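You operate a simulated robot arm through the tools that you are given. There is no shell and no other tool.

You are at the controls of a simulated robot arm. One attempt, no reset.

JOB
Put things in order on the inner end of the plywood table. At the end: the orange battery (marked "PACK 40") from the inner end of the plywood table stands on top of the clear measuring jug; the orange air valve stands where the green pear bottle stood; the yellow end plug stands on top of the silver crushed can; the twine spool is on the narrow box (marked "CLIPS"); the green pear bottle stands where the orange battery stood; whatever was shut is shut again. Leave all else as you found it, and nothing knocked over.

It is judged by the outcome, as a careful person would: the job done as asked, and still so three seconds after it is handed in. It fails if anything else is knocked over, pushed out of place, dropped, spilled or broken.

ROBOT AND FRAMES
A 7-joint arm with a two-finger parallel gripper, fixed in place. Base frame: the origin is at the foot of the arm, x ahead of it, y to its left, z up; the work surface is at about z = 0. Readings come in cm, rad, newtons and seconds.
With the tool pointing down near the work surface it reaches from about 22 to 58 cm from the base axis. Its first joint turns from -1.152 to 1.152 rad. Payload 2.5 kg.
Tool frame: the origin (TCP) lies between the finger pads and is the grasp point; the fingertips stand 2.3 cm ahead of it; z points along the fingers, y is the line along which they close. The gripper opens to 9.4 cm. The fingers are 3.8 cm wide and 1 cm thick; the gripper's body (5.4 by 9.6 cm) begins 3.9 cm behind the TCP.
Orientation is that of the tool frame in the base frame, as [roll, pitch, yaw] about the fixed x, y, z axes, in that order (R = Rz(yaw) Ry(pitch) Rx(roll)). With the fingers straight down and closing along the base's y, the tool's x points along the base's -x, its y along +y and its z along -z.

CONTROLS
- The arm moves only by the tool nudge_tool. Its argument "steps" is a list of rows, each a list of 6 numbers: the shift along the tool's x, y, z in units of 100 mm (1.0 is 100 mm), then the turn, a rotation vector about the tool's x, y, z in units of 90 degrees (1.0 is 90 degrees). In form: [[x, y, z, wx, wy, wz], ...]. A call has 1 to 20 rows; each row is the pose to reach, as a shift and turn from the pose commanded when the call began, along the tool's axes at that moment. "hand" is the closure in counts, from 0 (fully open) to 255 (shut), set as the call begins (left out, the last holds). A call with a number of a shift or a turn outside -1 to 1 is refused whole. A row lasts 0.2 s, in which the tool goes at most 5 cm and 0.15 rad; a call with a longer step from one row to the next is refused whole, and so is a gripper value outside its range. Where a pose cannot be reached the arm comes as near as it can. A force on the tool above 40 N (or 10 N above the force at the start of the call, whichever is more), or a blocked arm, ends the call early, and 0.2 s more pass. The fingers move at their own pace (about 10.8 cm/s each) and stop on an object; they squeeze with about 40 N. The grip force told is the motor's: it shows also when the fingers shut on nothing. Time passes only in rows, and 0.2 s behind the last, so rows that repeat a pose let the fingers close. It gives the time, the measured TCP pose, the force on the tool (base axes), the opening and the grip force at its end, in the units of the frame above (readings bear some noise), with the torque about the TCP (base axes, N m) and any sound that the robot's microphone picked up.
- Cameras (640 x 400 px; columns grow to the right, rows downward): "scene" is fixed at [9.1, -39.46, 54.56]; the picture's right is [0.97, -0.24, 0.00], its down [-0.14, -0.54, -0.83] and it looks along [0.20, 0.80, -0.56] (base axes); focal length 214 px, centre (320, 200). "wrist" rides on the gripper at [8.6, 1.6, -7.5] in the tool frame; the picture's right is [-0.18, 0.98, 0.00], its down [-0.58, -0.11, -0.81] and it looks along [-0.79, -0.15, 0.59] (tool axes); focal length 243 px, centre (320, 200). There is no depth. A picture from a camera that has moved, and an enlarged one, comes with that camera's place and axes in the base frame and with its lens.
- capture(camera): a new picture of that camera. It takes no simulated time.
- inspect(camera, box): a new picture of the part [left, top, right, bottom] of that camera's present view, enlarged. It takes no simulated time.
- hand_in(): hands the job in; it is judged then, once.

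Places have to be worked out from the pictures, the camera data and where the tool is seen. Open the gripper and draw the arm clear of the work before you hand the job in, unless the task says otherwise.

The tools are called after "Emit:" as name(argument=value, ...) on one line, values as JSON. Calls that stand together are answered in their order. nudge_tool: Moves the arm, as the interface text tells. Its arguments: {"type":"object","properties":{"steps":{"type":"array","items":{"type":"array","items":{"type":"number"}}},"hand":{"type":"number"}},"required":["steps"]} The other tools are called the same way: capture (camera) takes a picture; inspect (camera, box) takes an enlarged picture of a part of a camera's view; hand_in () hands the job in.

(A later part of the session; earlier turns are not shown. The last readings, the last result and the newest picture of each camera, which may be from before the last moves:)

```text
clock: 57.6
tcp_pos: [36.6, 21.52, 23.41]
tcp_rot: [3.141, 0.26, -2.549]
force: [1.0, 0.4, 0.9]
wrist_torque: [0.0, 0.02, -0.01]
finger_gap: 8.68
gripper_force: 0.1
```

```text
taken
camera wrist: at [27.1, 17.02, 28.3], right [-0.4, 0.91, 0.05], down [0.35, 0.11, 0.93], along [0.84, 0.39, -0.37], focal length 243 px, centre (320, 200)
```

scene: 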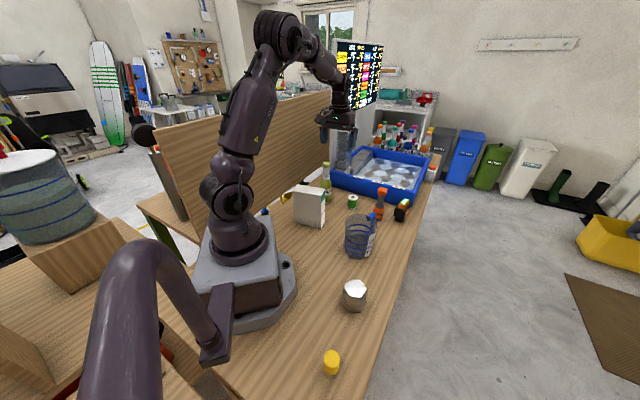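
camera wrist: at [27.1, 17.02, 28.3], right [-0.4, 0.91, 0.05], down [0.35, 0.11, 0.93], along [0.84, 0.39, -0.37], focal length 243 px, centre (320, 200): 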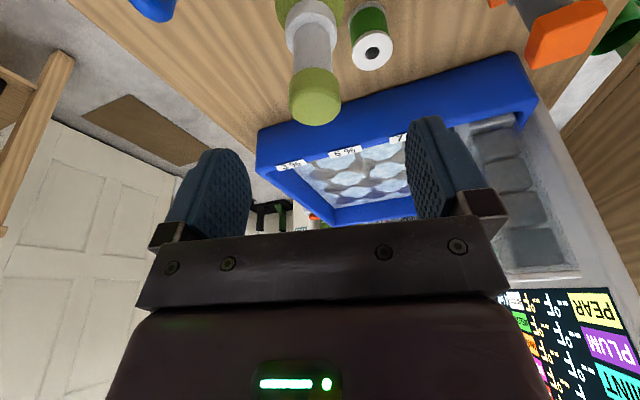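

Well centred over the cap. Descending vertically ~7.1 cm to grip height.

Emit:
nudge_tool(steps=[[0.04, 0, 0.15, 0, 0, 0], [0.09, 0, 0.335, 0, 0, 0], [0.14, 0, 0.52, 0, 0, 0], [0.17, 0, 0.63, 0, 0, 0], [0.185, 0, 0.687, 0, 0, 0], [0.185, 0, 0.687, 0, 0, 0]])

Emit:
capture(camera="wrist")

Emit:
inspect(camera="scene", box=[300, 120, 410, 260])

```text
clock: 59.0
tcp_pos: [36.79, 21.25, 16.28]
tcp_rot: [-3.141, 0.261, -2.546]
force: [-0.7, 0.1, -0.3]
wrist_torque: [-0.01, -0.02, -0.02]
finger_gap: 8.68
gripper_force: 0.2
```

```text
taken
camera wrist: at [27.14, 16.88, 21.2], right [-0.4, 0.91, 0.05], down [0.35, 0.11, 0.93], along [0.84, 0.39, -0.37], focal length 243 px, centre (320, 200)
```

wrist: 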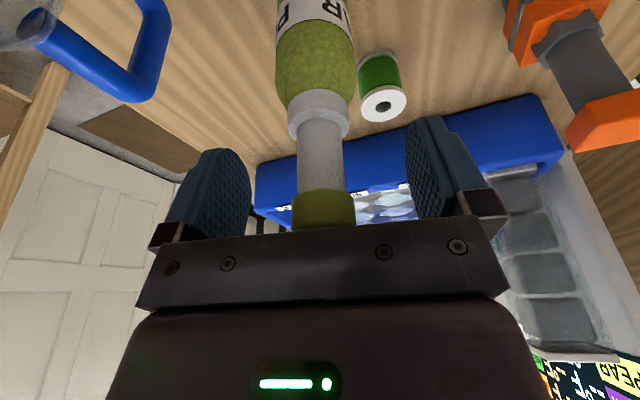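

```text
2.86 times, centred on (355, 190) of scene
camera zoom: at [9.1, -39.46, 54.56], right [0.97, -0.24, 0.0], down [-0.14, -0.54, -0.83], along [0.2, 0.8, -0.56], focal length 613 px, centre (220, 229)
```

zoom: 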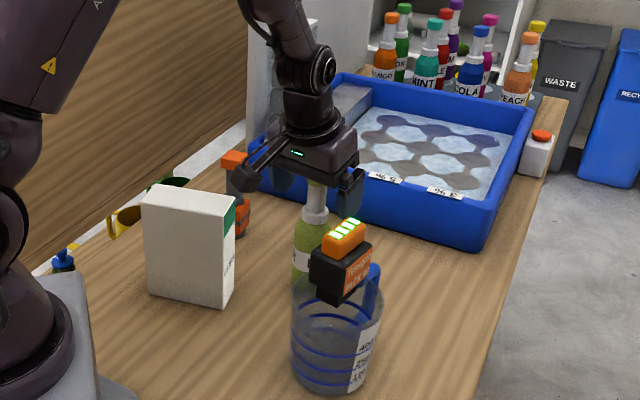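

Centred. Lowering 0.3 cm more for a fuller bite on the cap, then closing.

Emit:
nudge_tool(steps=[[0.008, 0, 0.029, 0, 0, 0], [0.008, 0, 0.029, 0, 0, 0]])

Emit:
nudge_tool(steps=[[0, 0, 0, 0, 0, 0], [0, 0, 0, 0, 0, 0], [0, 0, 0, 0, 0, 0], [0, 0, 0, 0, 0, 0]], hand=255)

Emit:
nudge_tool(steps=[[-0.01, 0, -0.035, 0, 0, 0], [-0.03, 0, -0.11, 0, 0, 0], [-0.07, 0, -0.26, 0, 0, 0], [-0.12, 0, -0.445, 0, 0, 0], [-0.156, 0, -0.58, 0, 0, 0]])

Emit:
capture(camera="wrist")

Emit:
inspect(camera="scene", box=[300, 120, 410, 260])

```text
clock: 59.6
tcp_pos: [36.71, 21.29, 15.97]
tcp_rot: [3.14, 0.263, -2.547]
force: [-0.7, -1.1, -0.4]
wrist_torque: [0.02, 0.01, 0.0]
finger_gap: 8.65
gripper_force: 0.1
```

```text
clock: 60.6
tcp_pos: [36.66, 21.26, 16.0]
tcp_rot: [3.141, 0.263, -2.549]
force: [0.4, -0.1, 0.7]
wrist_torque: [-0.01, -0.05, 0.05]
finger_gap: 2.92
gripper_force: 39.9
```

```text
clock: 61.8
tcp_pos: [36.77, 21.35, 22.03]
tcp_rot: [3.141, 0.262, -2.549]
force: [0.3, 0.4, -3.2]
wrist_torque: [0.0, 0.04, -0.01]
finger_gap: 2.91
gripper_force: 39.7
```

```text
taken
camera wrist: at [27.24, 16.8, 27.02], right [-0.4, 0.91, 0.05], down [0.35, 0.11, 0.93], along [0.84, 0.39, -0.37], focal length 243 px, centre (320, 200)
```

wrist: 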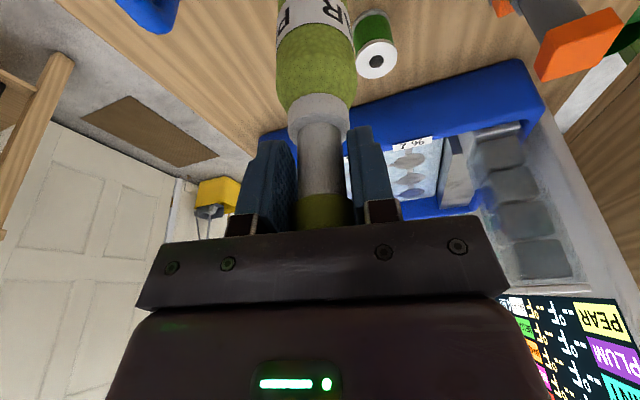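

```text
2.86 times, centred on (355, 190) of scene
camera zoom: at [9.11, -39.46, 54.56], right [0.97, -0.24, 0.0], down [-0.14, -0.54, -0.83], along [0.2, 0.8, -0.56], focal length 613 px, centre (220, 229)
```

zoom: 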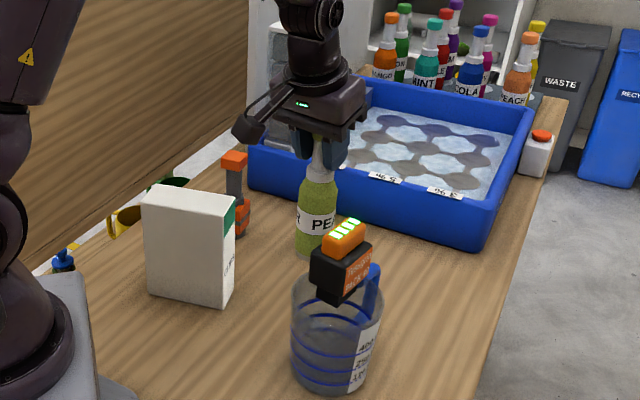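

Bottle lifted and upright. Carrying it to the battery's former spot in two stages.

Emit:
nudge_tool(steps=[[-0.1, -0.105, 0.046, 0, 0, 0], [-0.26, -0.278, 0.122, 0, 0, 0], [-0.42, -0.45, 0.198, 0, 0, 0], [-0.57, -0.61, 0.267, 0, 0, 0], [-0.653, -0.695, 0.305, 0, 0, 0]])

Emit:
nudge_tool(steps=[[-0.1, -0.105, 0.046, 0, 0, 0], [-0.26, -0.278, 0.122, 0, 0, 0], [-0.42, -0.45, 0.198, 0, 0, 0], [-0.57, -0.61, 0.267, 0, 0, 0], [-0.653, -0.695, 0.305, 0, 0, 0], [-0.653, -0.695, 0.305, 0, 0, 0]])

Emit:
capture(camera="wrist")

Emit:
inspect(camera="scene", box=[330, 110, 440, 250])

```text
clock: 63.0
tcp_pos: [46.33, 19.48, 20.77]
tcp_rot: [-3.141, 0.261, -2.548]
force: [0.5, 0.3, -2.6]
wrist_torque: [0.0, 0.01, -0.02]
finger_gap: 2.94
gripper_force: 39.8
```

```text
clock: 64.4
tcp_pos: [56.15, 17.75, 19.5]
tcp_rot: [-3.141, 0.261, -2.548]
force: [0.3, 0.2, -2.2]
wrist_torque: [-0.02, 0.0, 0.0]
finger_gap: 2.89
gripper_force: 39.6
```

```text
taken
camera wrist: at [46.6, 13.2, 24.49], right [-0.4, 0.91, 0.05], down [0.35, 0.11, 0.93], along [0.84, 0.39, -0.37], focal length 243 px, centre (320, 200)
```

wrist: 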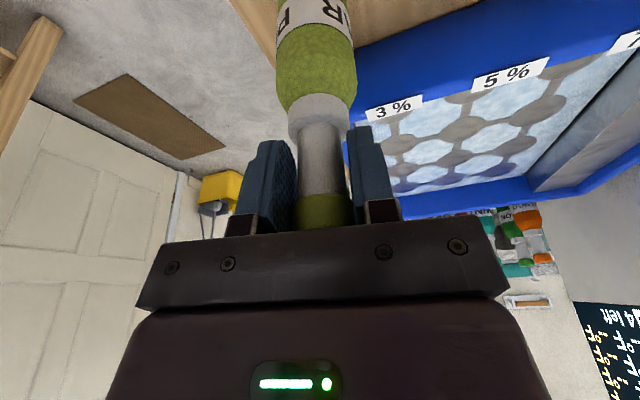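

```text
2.86 times, centred on (385, 180) of scene
camera zoom: at [9.11, -39.46, 54.56], right [0.97, -0.24, 0.0], down [-0.14, -0.54, -0.83], along [0.2, 0.8, -0.56], focal length 613 px, centre (134, 257)
```

zoom: 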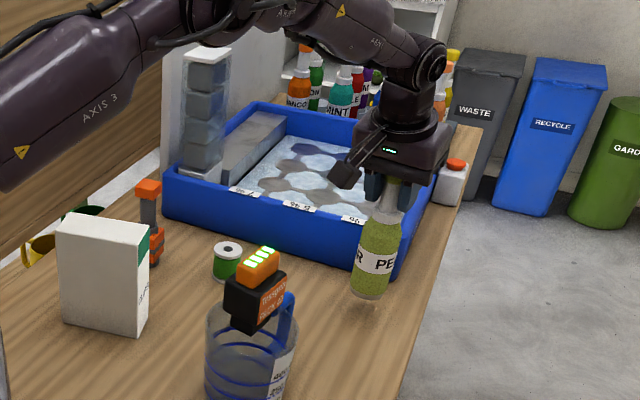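

Right at (56.15,17.75). Lowering 3.1 cm, then feeling for contact.

Emit:
nudge_tool(steps=[[0.026, 0, 0.097, 0, 0, 0], [0.055, 0, 0.203, 0, 0, 0], [0.073, 0, 0.27, 0, 0, 0], [0.081, 0, 0.3, 0, 0, 0], [0.081, 0, 0.3, 0, 0, 0]])

Emit:
nudge_tool(steps=[[0.003, 0, 0.01, 0, 0, 0], [0.003, 0, 0.01, 0, 0, 0]])

```text
clock: 65.6
tcp_pos: [56.18, 17.74, 16.42]
tcp_rot: [3.141, 0.262, -2.548]
force: [-0.1, 0.9, -2.3]
wrist_torque: [0.01, 0.01, 0.02]
finger_gap: 2.95
gripper_force: 40.8
```

```text
clock: 66.2
tcp_pos: [56.15, 17.81, 16.25]
tcp_rot: [3.141, 0.261, -2.548]
force: [0.9, 0.5, -2.8]
wrist_torque: [0.0, 0.01, 0.02]
finger_gap: 2.92
gripper_force: 40.1
```

No contact yet at z≈16.3; one 0.1 cm step at a time.

Emit:
nudge_tool(steps=[[0.003, 0, 0.01, 0, 0, 0], [0.003, 0, 0.01, 0, 0, 0]])

```text
clock: 66.8
tcp_pos: [56.1, 17.82, 16.1]
tcp_rot: [3.141, 0.261, -2.547]
force: [0.7, 0.2, -2.2]
wrist_torque: [-0.05, 0.01, 0.0]
finger_gap: 2.93
gripper_force: 39.2
```

Still hanging; another 0.07 cm.

Emit:
nudge_tool(steps=[[0.002, 0, 0.007, 0, 0, 0], [0.002, 0, 0.007, 0, 0, 0]])

```text
clock: 67.4
tcp_pos: [56.14, 17.93, 16.14]
tcp_rot: [-3.141, 0.261, -2.549]
force: [-0.2, 0.2, -2.2]
wrist_torque: [-0.01, 0.02, 0.0]
finger_gap: 2.95
gripper_force: 40.1
```

Still −2.2 N; another 0.07 cm.

Emit:
nudge_tool(steps=[[0.002, 0, 0.007, 0, 0, 0], [0.002, 0, 0.007, 0, 0, 0]])

```text
clock: 68.0
tcp_pos: [56.19, 17.72, 16.0]
tcp_rot: [3.141, 0.261, -2.547]
force: [0.1, -1.2, -2.5]
wrist_torque: [0.04, 0.03, 0.0]
finger_gap: 2.92
gripper_force: 40.5
```

And another 0.07 cm.

Emit:
nudge_tool(steps=[[0.002, 0, 0.007, 0, 0, 0], [0.002, 0, 0.007, 0, 0, 0]])

```text
clock: 68.6
tcp_pos: [56.13, 17.76, 15.9]
tcp_rot: [-3.141, 0.263, -2.548]
force: [0.3, -0.1, -1.5]
wrist_torque: [-0.05, 0.01, 0.0]
finger_gap: 2.93
gripper_force: 39.9
```

Force starting to drop (−1.5 N). One more 0.05 cm.

Emit:
nudge_tool(steps=[[0.001, 0, 0.005, 0, 0, 0], [0.001, 0, 0.005, 0, 0, 0]])

```text
clock: 69.2
tcp_pos: [56.19, 17.78, 15.97]
tcp_rot: [-3.139, 0.26, -2.547]
force: [-0.9, 0.3, 0.7]
wrist_torque: [-0.14, 0.09, -0.01]
finger_gap: 2.91
gripper_force: 39.9
```

Bottle weight is now on the table (+0.7 N). Opening the fingers.

Emit:
nudge_tool(steps=[[0, 0, 0, 0, 0, 0], [0, 0, 0, 0, 0, 0], [0, 0, 0, 0, 0, 0]], hand=20)

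Emit:
capture(camera="wrist")

Emit:
inspect(camera="scene", box=[330, 110, 440, 250])

```text
clock: 70.0
tcp_pos: [56.09, 17.77, 15.99]
tcp_rot: [3.141, 0.261, -2.548]
force: [0.2, 0.6, -0.2]
wrist_torque: [-0.01, -0.01, -0.02]
finger_gap: 8.69
gripper_force: 0.0
```

```text
taken
camera wrist: at [46.58, 13.27, 20.96], right [-0.4, 0.91, 0.05], down [0.35, 0.11, 0.93], along [0.84, 0.39, -0.37], focal length 243 px, centre (320, 200)
```

wrist: 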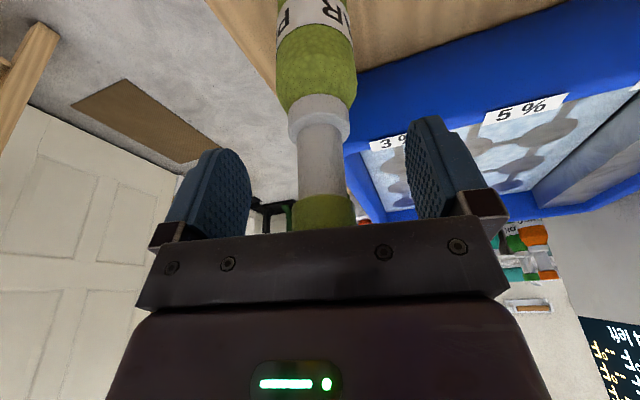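

```text
2.86 times, centred on (385, 180) of scene
camera zoom: at [9.1, -39.46, 54.56], right [0.97, -0.24, 0.0], down [-0.14, -0.54, -0.83], along [0.2, 0.8, -0.56], focal length 613 px, centre (134, 257)
```

zoom: 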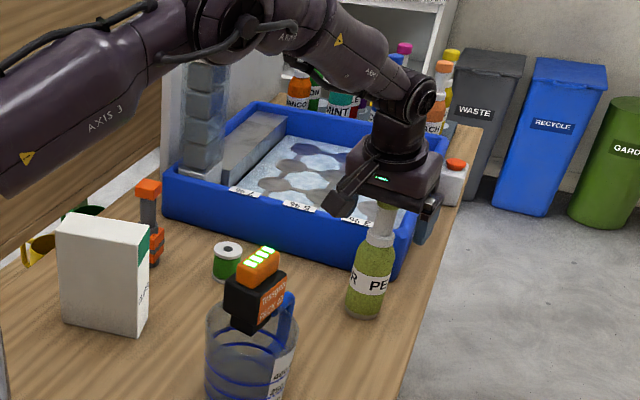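

Bottle stands at the battery's old spot. Retreating upward, then up-and-inward.

Emit:
nudge_tool(steps=[[-0.026, 0, -0.097, 0, 0, 0], [-0.078, 0, -0.29, 0, 0, 0], [-0.12, 0, -0.48, 0, 0, 0], [-0.1, 0, -0.67, 0, 0, 0], [0.1, 0, -0.8, 0, 0, 0]])

Emit:
capture(camera="wrist")

Emit:
inspect(camera="scene", box=[280, 110, 440, 260])

```text
clock: 71.2
tcp_pos: [53.5, 15.91, 23.42]
tcp_rot: [3.141, 0.263, -2.548]
force: [-1.1, -0.2, 0.4]
wrist_torque: [0.01, 0.02, 0.0]
finger_gap: 8.67
gripper_force: 0.0
```

```text
taken
camera wrist: at [43.99, 11.48, 28.47], right [-0.4, 0.91, 0.05], down [0.35, 0.11, 0.93], along [0.84, 0.39, -0.37], focal length 243 px, centre (320, 200)
```

wrist: 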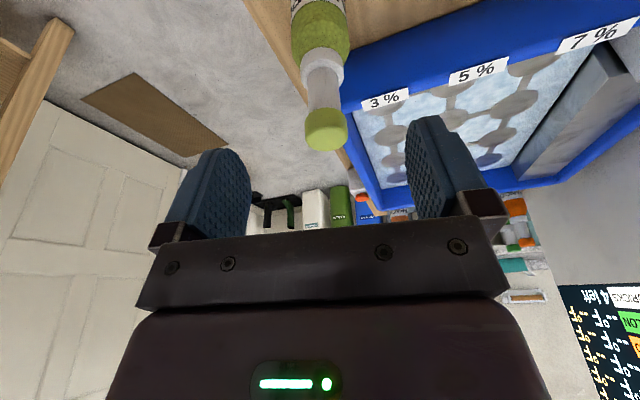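

```text
2.67 times, centred on (360, 185) of scene
camera zoom: at [9.11, -39.46, 54.56], right [0.97, -0.24, 0.0], down [-0.14, -0.54, -0.83], along [0.2, 0.8, -0.56], focal length 572 px, centre (213, 240)
```

zoom: 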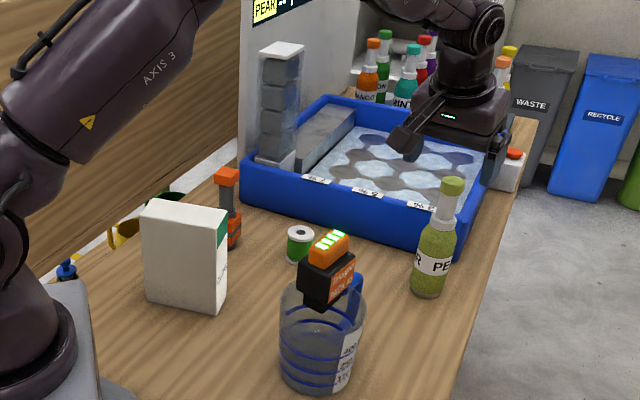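

Three of the moves are done. Now the spool at ≈(40.9,30.45): untilting and traversing there at z≈21.

Emit:
nudge_tool(steps=[[0.03, 0.18, 0.02, 0, 0.035, 0], [0.07, 0.42, 0.05, 0, 0.08, 0], [0.11, 0.68, 0.08, 0, 0.125, 0], [0.15, 0.955, 0.115, 0, 0.1667, 0]], hand=20)

Emit:
nudge_tool(steps=[[0.03, 0.24, 0.04, 0, 0, -0.025], [0.06, 0.48, 0.08, 0, 0, -0.05], [0.09, 0.72, 0.12, 0, 0, -0.075], [0.114, 0.957, 0.17, 0, 0, -0.1]])

Emit:
capture(camera="wrist")

```text
clock: 72.2
tcp_pos: [47.16, 23.22, 21.88]
tcp_rot: [3.141, -0.001, -2.547]
force: [-0.4, -0.4, 0.1]
wrist_torque: [-0.03, 0.06, -0.01]
finger_gap: 8.67
gripper_force: 0.1
```

```text
clock: 73.2
tcp_pos: [41.03, 30.63, 20.13]
tcp_rot: [-3.141, 0.0, -2.392]
force: [0.4, -0.8, 0.4]
wrist_torque: [-0.03, -0.01, 0.02]
finger_gap: 8.66
gripper_force: 0.0
```

```text
taken
camera wrist: at [33.52, 25.75, 27.6], right [-0.54, 0.84, 0.0], down [0.5, 0.32, 0.81], along [0.68, 0.43, -0.59], focal length 243 px, centre (320, 200)
```

wrist: 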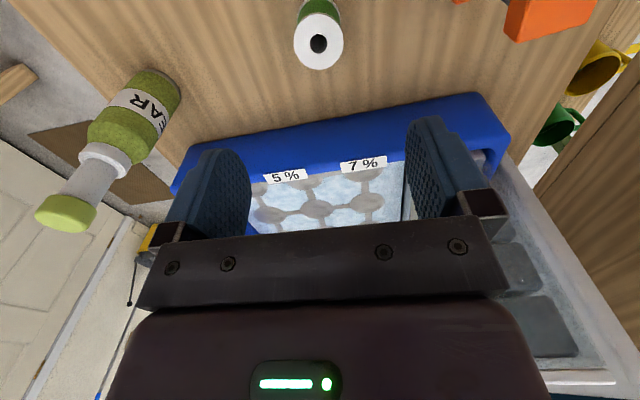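

The spool's top flange is exactly on the tool axis. Descending 10 cm, then checking.

Emit:
nudge_tool(steps=[[0, 0, 0.25, 0, 0, 0], [0, 0, 0.5, 0, 0, 0], [0, 0, 0.75, 0, 0, 0], [0, 0, 1.0, 0, 0, 0]])

Emit:
capture(camera="wrist")

Emit:
inspect(camera="scene", box=[290, 120, 420, 250])

```text
clock: 74.2
tcp_pos: [41.09, 30.75, 10.37]
tcp_rot: [3.14, -0.001, -2.391]
force: [0.4, 0.2, 0.1]
wrist_torque: [0.01, -0.01, -0.02]
finger_gap: 8.65
gripper_force: 0.1
```

```text
taken
camera wrist: at [33.58, 25.95, 17.82], right [-0.54, 0.84, 0.0], down [0.5, 0.32, 0.81], along [0.68, 0.43, -0.59], focal length 243 px, centre (320, 200)
```

wrist: 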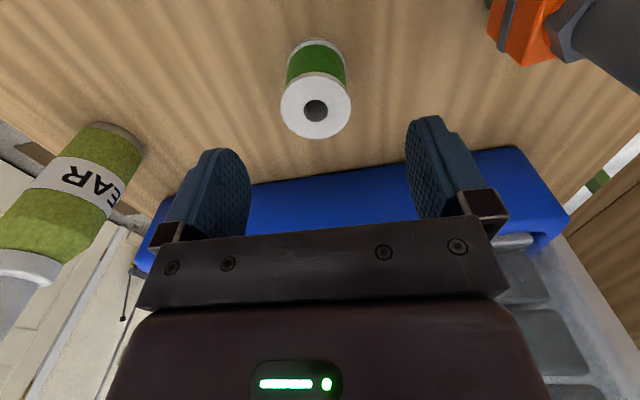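

```text
3.08 times, centred on (355, 185) of scene
camera zoom: at [9.1, -39.46, 54.56], right [0.97, -0.24, 0.0], down [-0.14, -0.54, -0.83], along [0.2, 0.8, -0.56], focal length 660 px, centre (212, 246)
```

zoom: 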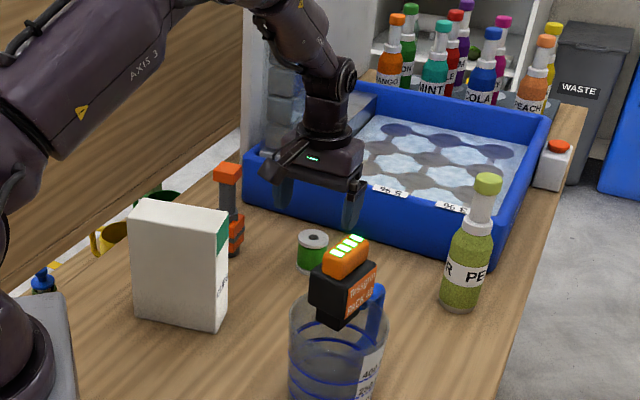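

Small offset (~0.2–0.3 cm); applying half of it and descending to z≈6 to re-check.

Emit:
nudge_tool(steps=[[0.015, -0.012, 0.1, 0, 0, 0], [0.015, -0.012, 0.25, 0, 0, 0], [0.015, -0.012, 0.4, 0, 0, 0], [0.015, -0.012, 0.4, 0, 0, 0]])

Emit:
inspect(camera="wrist", box=[160, 40, 480, 240])

```text
clock: 75.2
tcp_pos: [41.05, 30.53, 6.07]
tcp_rot: [-3.14, -0.001, -2.39]
force: [-0.3, 0.1, -0.1]
wrist_torque: [0.02, 0.03, 0.0]
finger_gap: 8.67
gripper_force: 0.0
```

```text
2.00 times, centred on (320, 140) of wrist
camera zoom: at [33.58, 25.67, 13.54], right [-0.54, 0.84, 0.0], down [0.5, 0.32, 0.81], along [0.68, 0.43, -0.59], focal length 485 px, centre (320, 320)
```

zoom: 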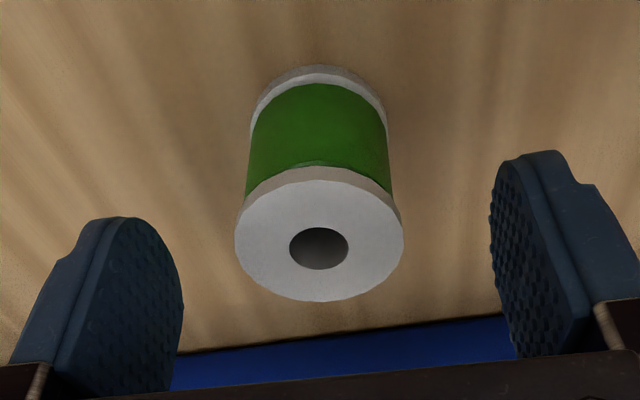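

Now centred to ~0.1 cm. Descending to z≈3.2 and closing.

Emit:
nudge_tool(steps=[[0, 0, 0.1, 0, 0, 0], [0, 0, 0.2, 0, 0, 0], [0, 0, 0.27, 0, 0, 0], [0, 0, 0.285, 0, 0, 0], [0, 0, 0.285, 0, 0, 0]])

Emit:
nudge_tool(steps=[[0, 0, 0, 0, 0, 0], [0, 0, 0, 0, 0, 0], [0, 0, 0, 0, 0, 0], [0, 0, 0, 0, 0, 0]], hand=255)

Emit:
capture(camera="wrist")

```text
clock: 76.4
tcp_pos: [40.99, 30.38, 3.4]
tcp_rot: [3.141, -0.001, -2.393]
force: [-0.3, 0.2, 0.0]
wrist_torque: [0.04, 0.0, 0.0]
finger_gap: 8.64
gripper_force: 0.1
```

```text
clock: 77.4
tcp_pos: [41.04, 30.45, 3.33]
tcp_rot: [3.141, -0.001, -2.391]
force: [0.2, -0.9, 0.5]
wrist_torque: [-0.01, -0.03, 0.02]
finger_gap: 3.57
gripper_force: 39.8
```

```text
taken
camera wrist: at [33.46, 25.62, 10.84], right [-0.54, 0.84, 0.0], down [0.5, 0.32, 0.81], along [0.68, 0.43, -0.59], focal length 243 px, centre (320, 200)
```

wrist: 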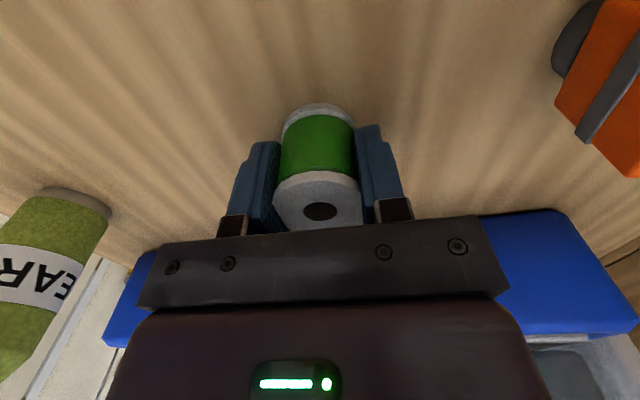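

Spool gripped (gap 3.57). Lifting 10 cm, and meanwhile measuring the box in a scene close-up.

Emit:
nudge_tool(steps=[[0, 0, -0.1, 0, 0, 0], [0, 0, -0.3, 0, 0, 0], [0, 0, -0.55, 0, 0, 0], [0, 0, -0.8, 0, 0, 0], [0, 0, -1.0, 0, 0, 0]])

Emit:
inspect(camera="scene", box=[285, 175, 335, 235])

Emit:
inspect(camera="scene", box=[290, 100, 420, 240])

```text
clock: 78.6
tcp_pos: [41.31, 30.25, 13.35]
tcp_rot: [3.14, 0.001, -2.392]
force: [0.5, -0.8, -1.2]
wrist_torque: [-0.01, -0.02, -0.01]
finger_gap: 3.6
gripper_force: 40.4
```

```text
6.67 times, centred on (310, 205) of scene
camera zoom: at [9.1, -39.46, 54.56], right [0.97, -0.24, 0.0], down [-0.14, -0.54, -0.83], along [0.2, 0.8, -0.56], focal length 1430 px, centre (387, 167)
```

zoom: 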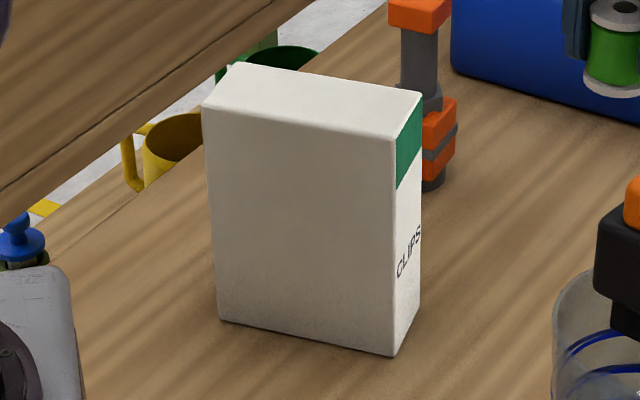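

```text
2.86 times, centred on (355, 170) of scene
camera zoom: at [9.1, -39.46, 54.56], right [0.97, -0.24, 0.0], down [-0.14, -0.54, -0.83], along [0.2, 0.8, -0.56], focal length 613 px, centre (220, 286)
```

zoom: 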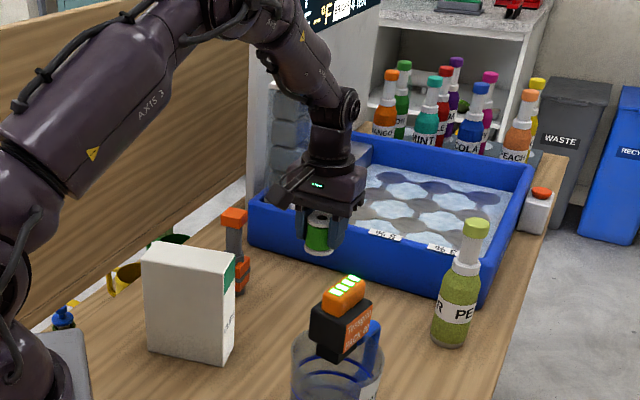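

Spool lifted. Box measured from the scene: ≈10.7×4.8 cm, 14.6 high, long axis at −30°, centre ≈(21.0,24.9). Moving the spool over toward it, rising first to clear the top.

Emit:
nudge_tool(steps=[[0.05, 0.03, -0.3, 0, 0, 0], [0.2, 0.1, -0.6, 0, 0, -0.04], [0.45, 0.24, -0.8, 0, 0, -0.09], [0.7, 0.37, -0.85, 0, 0, -0.14], [0.925, 0.485, -0.85, 0, 0, -0.178]])

Emit:
capture(camera="wrist")

Emit:
inspect(camera="scene", box=[270, 90, 420, 240])

```text
clock: 79.8
tcp_pos: [31.1, 27.37, 22.18]
tcp_rot: [3.141, 0.0, -2.111]
force: [-0.2, 0.0, -0.7]
wrist_torque: [0.01, 0.01, 0.0]
finger_gap: 3.58
gripper_force: 40.0
```

```text
taken
camera wrist: at [25.12, 20.8, 29.59], right [-0.75, 0.66, 0.0], down [0.39, 0.44, 0.81], along [0.54, 0.6, -0.59], focal length 243 px, centre (320, 200)
```

wrist: 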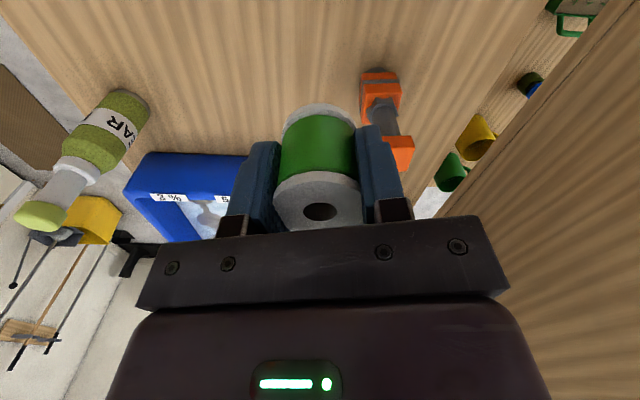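

```text
2.67 times, centred on (345, 165) of scene
camera zoom: at [9.11, -39.46, 54.56], right [0.97, -0.24, 0.0], down [-0.14, -0.54, -0.83], along [0.2, 0.8, -0.56], focal length 572 px, centre (253, 293)
```

zoom: 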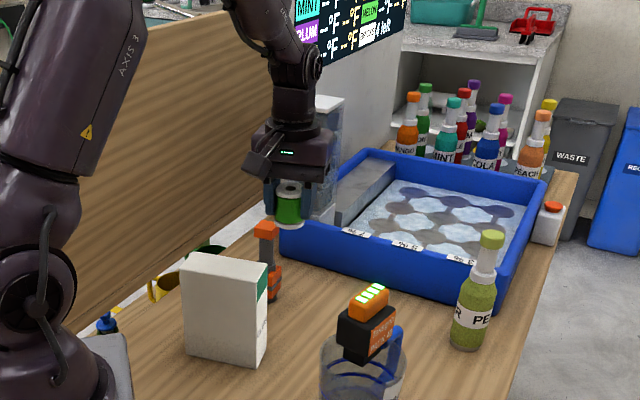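

Moving the rest of the way over the box at the same height.

Emit:
nudge_tool(steps=[[0.15, 0.15, 0, 0, 0, 0], [0.35, 0.35, 0, 0, 0, 0], [0.55, 0.55, 0, 0, 0, 0], [0.69, 0.69, 0, 0, 0, 0], [0.734, 0.737, 0, 0, 0, 0], [0.734, 0.737, 0, 0, 0, 0]])

Emit:
capture(camera="wrist")

Emit:
inspect(camera="scene", box=[270, 130, 350, 240])

```text
clock: 81.2
tcp_pos: [20.66, 25.15, 21.84]
tcp_rot: [3.14, 0.002, -2.112]
force: [-0.5, -0.5, -1.1]
wrist_torque: [-0.02, 0.04, 0.01]
finger_gap: 3.61
gripper_force: 39.7
```

```text
taken
camera wrist: at [14.77, 18.48, 29.37], right [-0.75, 0.66, 0.0], down [0.39, 0.44, 0.81], along [0.54, 0.6, -0.59], focal length 243 px, centre (320, 200)
```

wrist: 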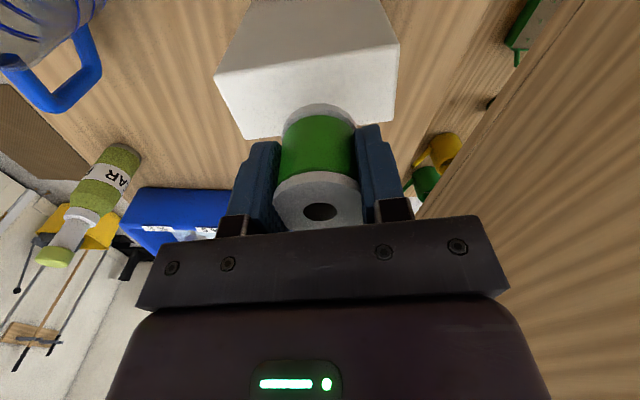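

```text
3.64 times, centred on (310, 185) of scene
camera zoom: at [9.1, -39.46, 54.56], right [0.97, -0.24, 0.0], down [-0.14, -0.54, -0.83], along [0.2, 0.8, -0.56], focal length 780 px, centre (356, 254)
```

zoom: 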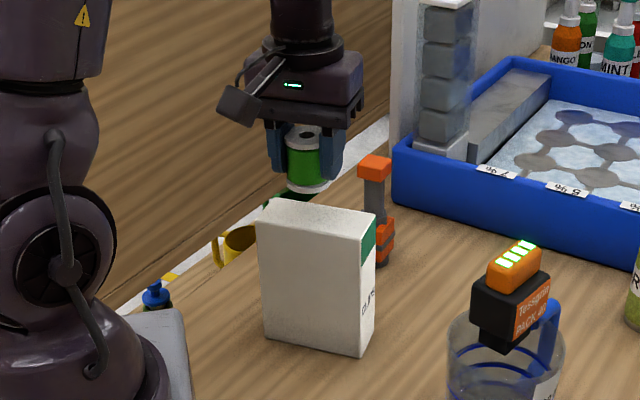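

Emit:
inspect(camera="wrist", box=[200, 20, 420, 160])

```text
2.86 times, centred on (310, 90) of wrist
camera zoom: at [14.77, 18.48, 29.37], right [-0.75, 0.66, 0.0], down [0.39, 0.44, 0.81], along [0.54, 0.6, -0.59], focal length 693 px, centre (349, 514)
```

zoom: 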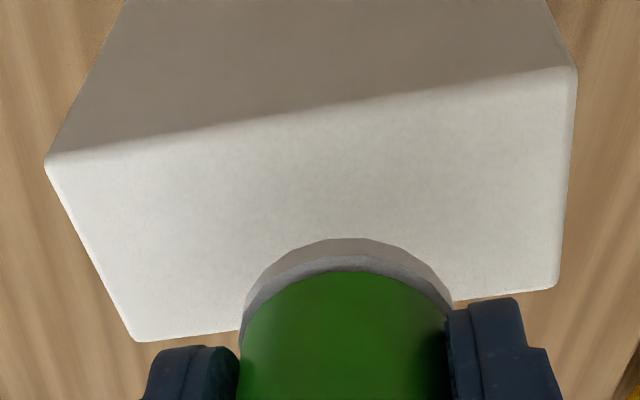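

In the tool frame the box top spans x' −2.7..2.3 and y' −6.3..4.9, so the spool needs a shift of (−0.2,−0.7). Applying this and lowering 3.3 cm.

Emit:
nudge_tool(steps=[[-0.01, -0.035, 0, 0, 0, 0], [-0.02, -0.07, 0.08, 0, 0, 0], [-0.02, -0.07, 0.2, 0, 0, 0], [-0.02, -0.07, 0.3, 0, 0, 0], [-0.02, -0.07, 0.33, 0, 0, 0], [-0.02, -0.07, 0.33, 0, 0, 0]])

Emit:
capture(camera="wrist")

Emit:
inspect(camera="scene", box=[280, 140, 350, 235])

```text
clock: 82.6
tcp_pos: [21.36, 25.07, 18.57]
tcp_rot: [3.14, 0.0, -2.112]
force: [-0.5, -0.3, -0.8]
wrist_torque: [-0.01, -0.01, 0.01]
finger_gap: 3.61
gripper_force: 39.6
```

```text
taken
camera wrist: at [15.5, 18.39, 26.01], right [-0.75, 0.66, 0.0], down [0.39, 0.44, 0.81], along [0.54, 0.6, -0.59], focal length 243 px, centre (320, 200)
```

wrist: 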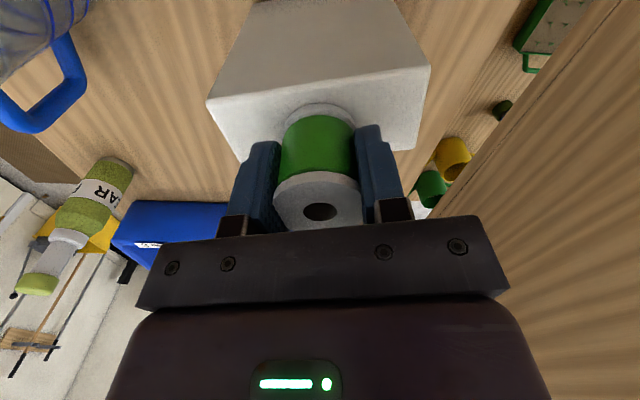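

```text
4.21 times, centred on (315, 188) of scene
camera zoom: at [9.1, -39.46, 54.56], right [0.97, -0.24, 0.0], down [-0.14, -0.54, -0.83], along [0.2, 0.8, -0.56], focal length 903 px, centre (341, 253)
```

zoom: 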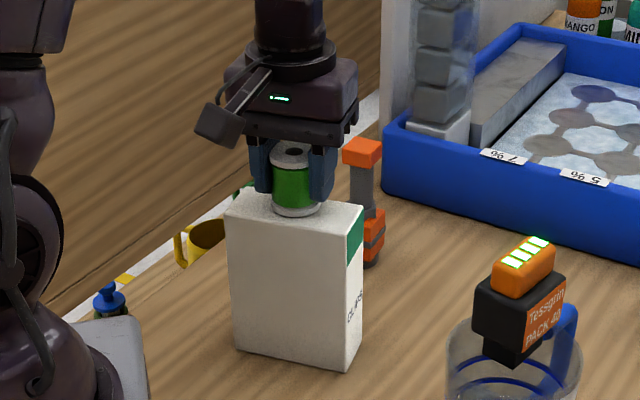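

Emit:
inspect(camera="wrist", box=[190, 40, 450, 200])

```text
2.46 times, centred on (320, 120) of wrist
camera zoom: at [15.5, 18.39, 26.01], right [-0.75, 0.66, 0.0], down [0.39, 0.44, 0.81], along [0.54, 0.6, -0.59], focal length 597 px, centre (320, 397)
```

zoom: 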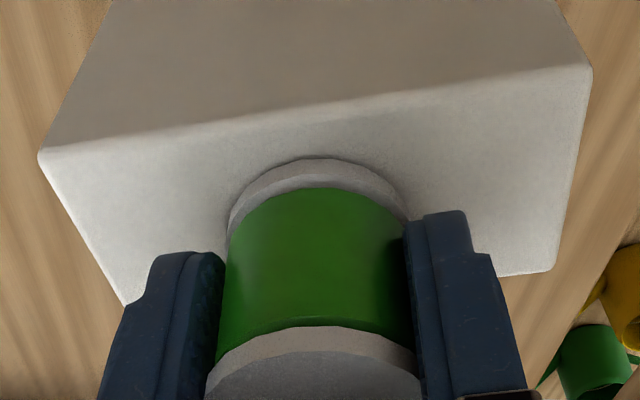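

Spool is now centred on the box top in both directions. Lowering in small steps until contact.

Emit:
nudge_tool(steps=[[0, 0, 0.015, 0, 0, 0], [0, 0, 0.03, 0, 0, 0], [0, 0, 0.03, 0, 0, 0]])

Emit:
nudge_tool(steps=[[0, 0, 0.01, 0, 0, 0], [0, 0, 0.01, 0, 0, 0]])

```text
clock: 83.4
tcp_pos: [21.55, 25.19, 18.27]
tcp_rot: [-3.14, 0.002, -2.112]
force: [-4.5, -4.3, 25.4]
wrist_torque: [-0.34, 0.36, 0.02]
finger_gap: 3.63
gripper_force: 40.3
```

```text
clock: 84.0
tcp_pos: [21.51, 25.31, 18.15]
tcp_rot: [3.141, 0.003, -2.112]
force: [-2.7, 0.1, 28.1]
wrist_torque: [0.15, 0.09, -0.02]
finger_gap: 3.6
gripper_force: 40.5
```

Contact (28 N) — earlier than expected. Easing up.

Emit:
nudge_tool(steps=[[0, 0, -0.01, 0, 0, 0], [0, 0, -0.018, 0, 0, 0], [0, 0, -0.018, 0, 0, 0]])

Emit:
inspect(camera="wrist", box=[190, 40, 450, 200])

Emit:
inspect(camera="scene", box=[280, 140, 350, 235])

```text
clock: 84.8
tcp_pos: [21.57, 25.1, 18.32]
tcp_rot: [-3.141, 0.0, -2.111]
force: [0.1, 5.5, 11.1]
wrist_torque: [0.34, -0.12, 0.07]
finger_gap: 3.61
gripper_force: 39.7
```

```text
2.46 times, centred on (320, 120) of wrist
camera zoom: at [15.57, 18.38, 25.7], right [-0.75, 0.66, 0.0], down [0.39, 0.44, 0.81], along [0.53, 0.6, -0.59], focal length 597 px, centre (320, 397)
```

zoom: 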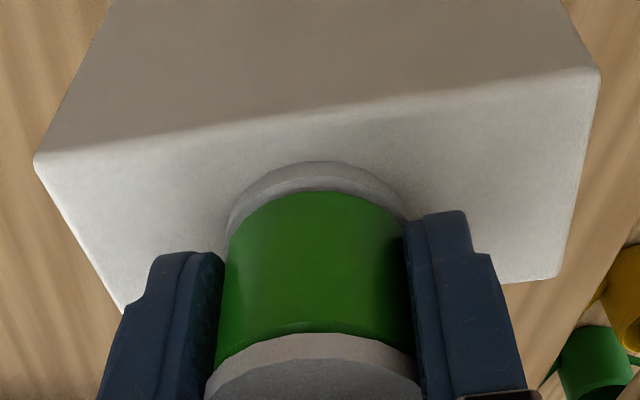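

```text
4.21 times, centred on (315, 188) of scene
camera zoom: at [9.1, -39.47, 54.56], right [0.97, -0.24, 0.0], down [-0.14, -0.54, -0.83], along [0.2, 0.8, -0.56], focal length 903 px, centre (341, 253)
```

zoom: 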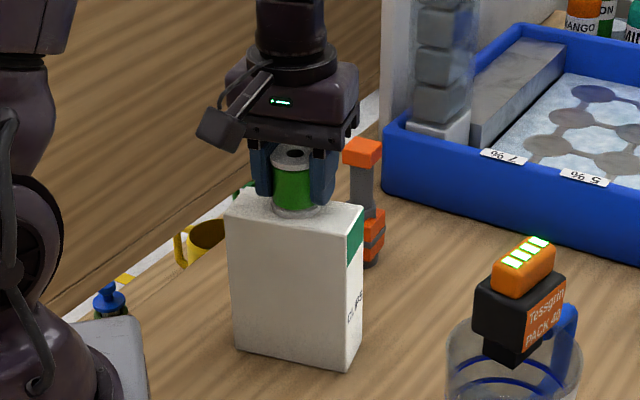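

Box hasn't shifted in the scene view. Easing up slightly more.

Emit:
nudge_tool(steps=[[0, 0, -0.006, 0, 0, 0], [0, 0, -0.006, 0, 0, 0]])

```text
clock: 85.4
tcp_pos: [21.5, 24.93, 18.23]
tcp_rot: [3.141, -0.003, -2.111]
force: [0.9, 1.5, 2.1]
wrist_torque: [0.1, -0.06, 0.0]
finger_gap: 3.63
gripper_force: 39.5
```

About 2 N only: spool rests on the box. Releasing.

Emit:
nudge_tool(steps=[[0, 0, 0, 0, 0, 0], [0, 0, 0, 0, 0, 0], [0, 0, 0, 0, 0, 0]], hand=60)

Emit:
nudge_tool(steps=[[0, 0, -0.1, 0, 0, 0], [0, 0, -0.3, 0, 0, 0], [0, 0, -0.6, 0, 0, 0], [0, 0, -0.9, 0, 0, 0]])

Emit:
capture(camera="wrist")

Emit:
inspect(camera="scene", box=[270, 110, 420, 250])

```text
clock: 86.2
tcp_pos: [21.48, 25.09, 18.22]
tcp_rot: [3.141, -0.001, -2.112]
force: [0.3, -0.4, 0.8]
wrist_torque: [0.01, 0.01, 0.0]
finger_gap: 7.19
gripper_force: 0.1
```

```text
clock: 87.2
tcp_pos: [21.39, 24.99, 27.4]
tcp_rot: [-3.141, -0.002, -2.112]
force: [-1.0, -0.9, 0.9]
wrist_torque: [0.02, 0.02, -0.02]
finger_gap: 7.16
gripper_force: 0.0
```

```text
taken
camera wrist: at [15.47, 18.34, 34.8], right [-0.75, 0.66, 0.0], down [0.39, 0.44, 0.81], along [0.54, 0.6, -0.59], focal length 243 px, centre (320, 200)
```

wrist: 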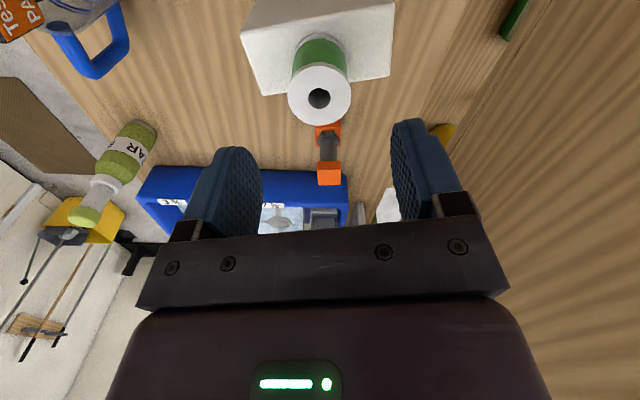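

```text
2.86 times, centred on (345, 180) of scene
camera zoom: at [9.1, -39.46, 54.56], right [0.97, -0.24, 0.0], down [-0.14, -0.54, -0.83], along [0.2, 0.8, -0.56], focal length 613 px, centre (249, 257)
```

zoom: 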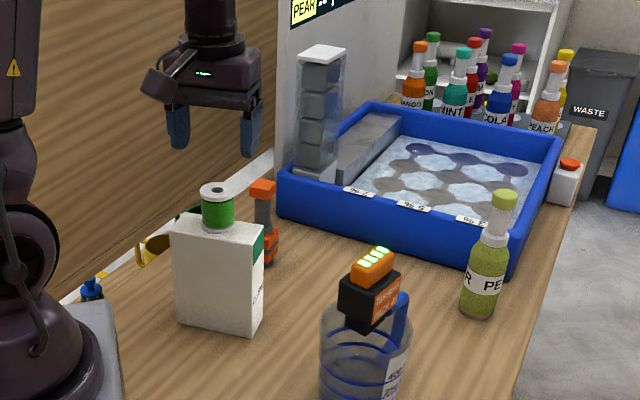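

The spool stands on the box. Now swinging the arm around to the right side (plug and can), staying high over the jug.

Emit:
nudge_tool(steps=[[0.07, -0.2, -0.1, 0, 0, 0.055], [0.14, -0.4, -0.2, 0, 0, 0.11], [0.21, -0.6, -0.3, 0, 0, 0.165], [0.28, -0.8, -0.3, 0, 0, 0.22], [0.352, -0.998, -0.3, 0, 0, 0.274]])

```text
clock: 88.4
tcp_pos: [28.24, 16.67, 30.36]
tcp_rot: [3.141, -0.001, -2.544]
force: [-0.4, 0.5, 0.1]
wrist_torque: [-0.01, -0.03, 0.01]
finger_gap: 7.18
gripper_force: 0.0
```

Emit:
nudge_tool(steps=[[0.053, -0.2, 0, 0, 0, 0.051], [0.106, -0.4, 0, 0, 0, 0.102], [0.16, -0.6, 0, 0, 0, 0.153], [0.21, -0.8, 0, 0, 0, 0.204], [0.265, -0.993, 0, 0, 0, 0.255]])

```text
clock: 89.6
tcp_pos: [31.64, 7.11, 30.5]
tcp_rot: [3.141, -0.001, -2.944]
force: [0.3, -0.4, 1.6]
wrist_torque: [-0.03, 0.03, 0.0]
finger_gap: 7.18
gripper_force: 0.0
```

Continuing the swing to the right at z≈30.

Emit:
nudge_tool(steps=[[0.04, -0.196, 0, 0, 0, 0.045], [0.08, -0.392, 0, 0, 0, 0.09], [0.12, -0.588, 0, 0, 0, 0.134], [0.165, -0.784, 0, 0, 0, 0.178], [0.206, -0.98, 0, 0, 0, 0.223]])

Emit:
capture(camera="wrist")

```text
clock: 90.8
tcp_pos: [31.61, -2.89, 30.24]
tcp_rot: [3.141, 0.0, 2.987]
force: [-0.5, -0.2, -0.9]
wrist_torque: [0.03, -0.01, 0.01]
finger_gap: 7.2
gripper_force: 0.1
```

```text
taken
camera wrist: at [23.16, -0.09, 37.76], right [0.33, 0.94, 0.0], down [0.56, -0.2, 0.81], along [0.76, -0.27, -0.59], focal length 243 px, centre (320, 200)
```

wrist: 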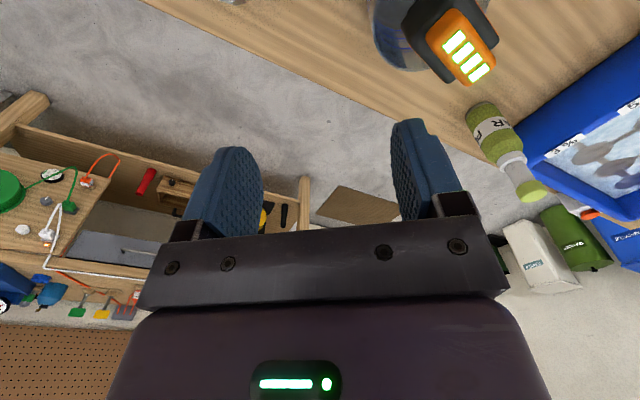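

Emit:
nudge_tool(steps=[[0.043, -0.19, 0, 0, 0, 0.051], [0.086, -0.38, 0, 0, 0, 0.102], [0.13, -0.57, 0, 0, 0, 0.153], [0.173, -0.76, 0, 0, 0, 0.204], [0.216, -0.955, 0, 0, 0, 0.255]])

Emit:
capture(camera="wrist")

Emit:
capture(camera="scene")

```text
clock: 92.0
tcp_pos: [28.26, -12.22, 30.27]
tcp_rot: [3.141, 0.0, 2.588]
force: [1.1, 0.6, 0.6]
wrist_torque: [-0.01, -0.04, 0.01]
finger_gap: 7.2
gripper_force: 0.2
```

```text
taken
camera wrist: at [21.61, -6.31, 37.75], right [0.67, 0.74, 0.0], down [0.44, -0.4, 0.81], along [0.6, -0.54, -0.59], focal length 243 px, centre (320, 200)
```

wrist: 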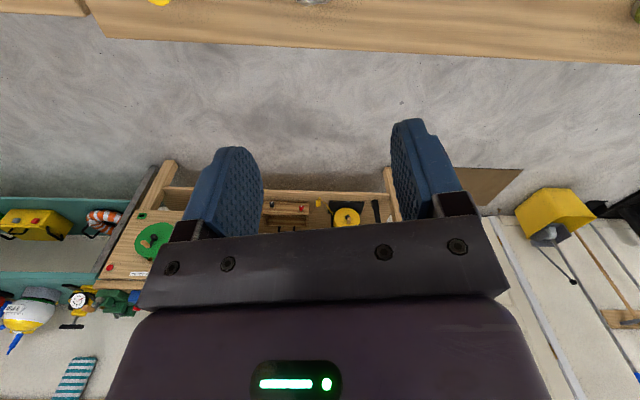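

```text
taken
```

scene: 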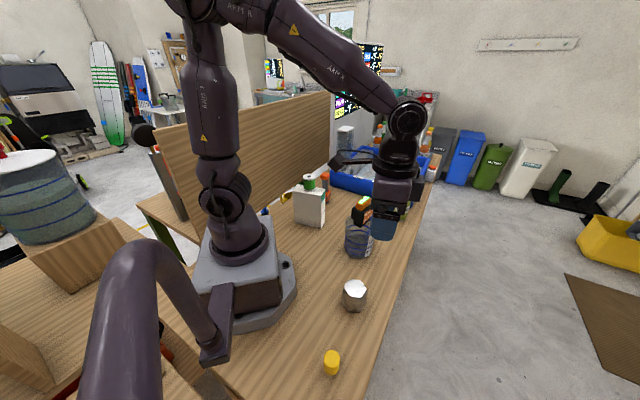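

The can is just out of view. Tilting the tool to make the wrist camera look down at the can and plug.

Emit:
nudge_tool(steps=[[0, 0, 0, 0, 0.08, 0], [0, 0, 0, 0, 0.16, 0], [0, 0, 0, 0, 0.24, 0], [0, 0, 0, 0, 0.32, 0]])

Emit:
capture(camera="wrist")

```text
clock: 93.0
tcp_pos: [28.18, -12.02, 30.57]
tcp_rot: [-3.142, -0.504, 2.589]
force: [0.4, 0.0, 1.0]
wrist_torque: [-0.02, -0.02, -0.01]
finger_gap: 7.17
gripper_force: 0.0
```

```text
taken
camera wrist: at [25.48, -8.69, 41.16], right [0.65, 0.75, -0.09], down [0.71, -0.56, 0.42], along [0.27, -0.34, -0.9], focal length 243 px, centre (320, 200)
```

wrist: 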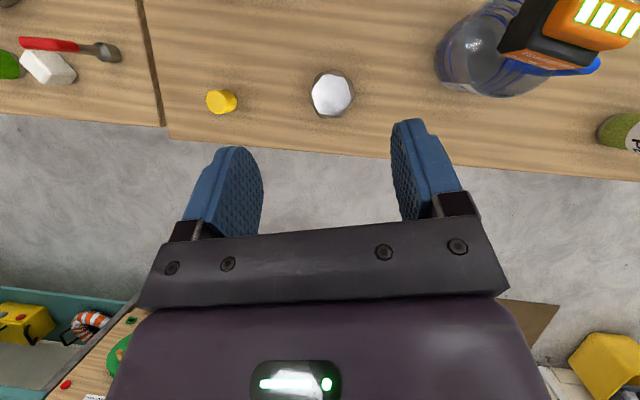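

Excellent view. Zooming on the can, the plug and the battery on the jug.

Emit:
inspect(camera="wrist", box=[190, 60, 370, 130])

Emit:
inspect(camera="wrist", box=[195, 80, 245, 120])

Emit:
inspect(camera="wrist", box=[420, 0, 640, 110])

```text
3.56 times, centred on (280, 95) of wrist
camera zoom: at [25.48, -8.69, 41.16], right [0.65, 0.75, -0.09], down [0.71, -0.56, 0.42], along [0.27, -0.34, -0.9], focal length 863 px, centre (462, 573)
```

zoom: 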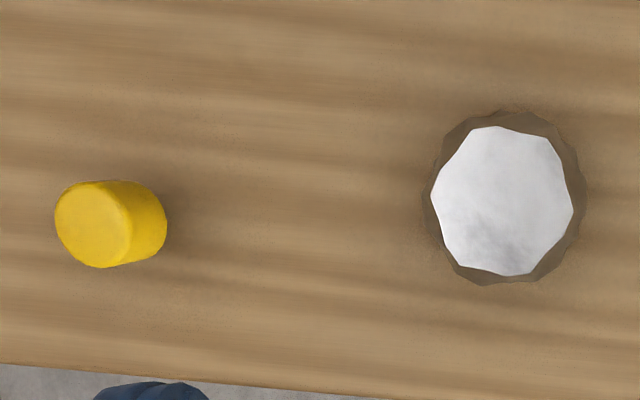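

```text
10.00 times, centred on (220, 100) of wrist
camera zoom: at [25.48, -8.69, 41.16], right [0.65, 0.75, -0.09], down [0.71, -0.56, 0.42], along [0.27, -0.34, -0.9], focal length 2426 px, centre (1320, 1200)
```

zoom: 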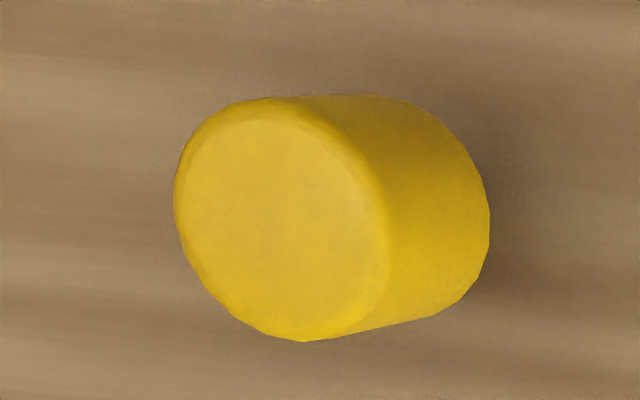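

```text
2.91 times, centred on (530, 55) of wrist
camera zoom: at [25.48, -8.69, 41.16], right [0.65, 0.75, -0.09], down [0.71, -0.56, 0.42], along [0.27, -0.34, -0.9], focal length 706 px, centre (-291, 622)
```

zoom: 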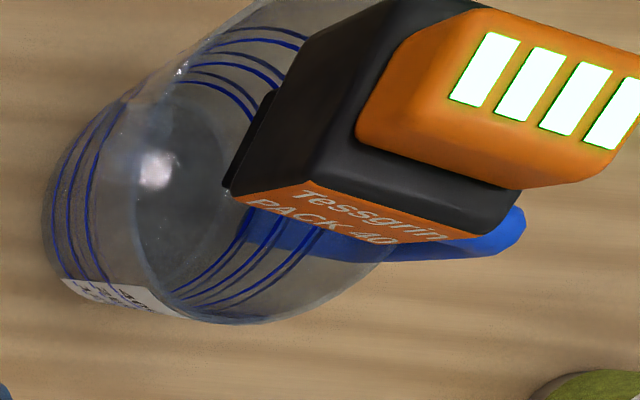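

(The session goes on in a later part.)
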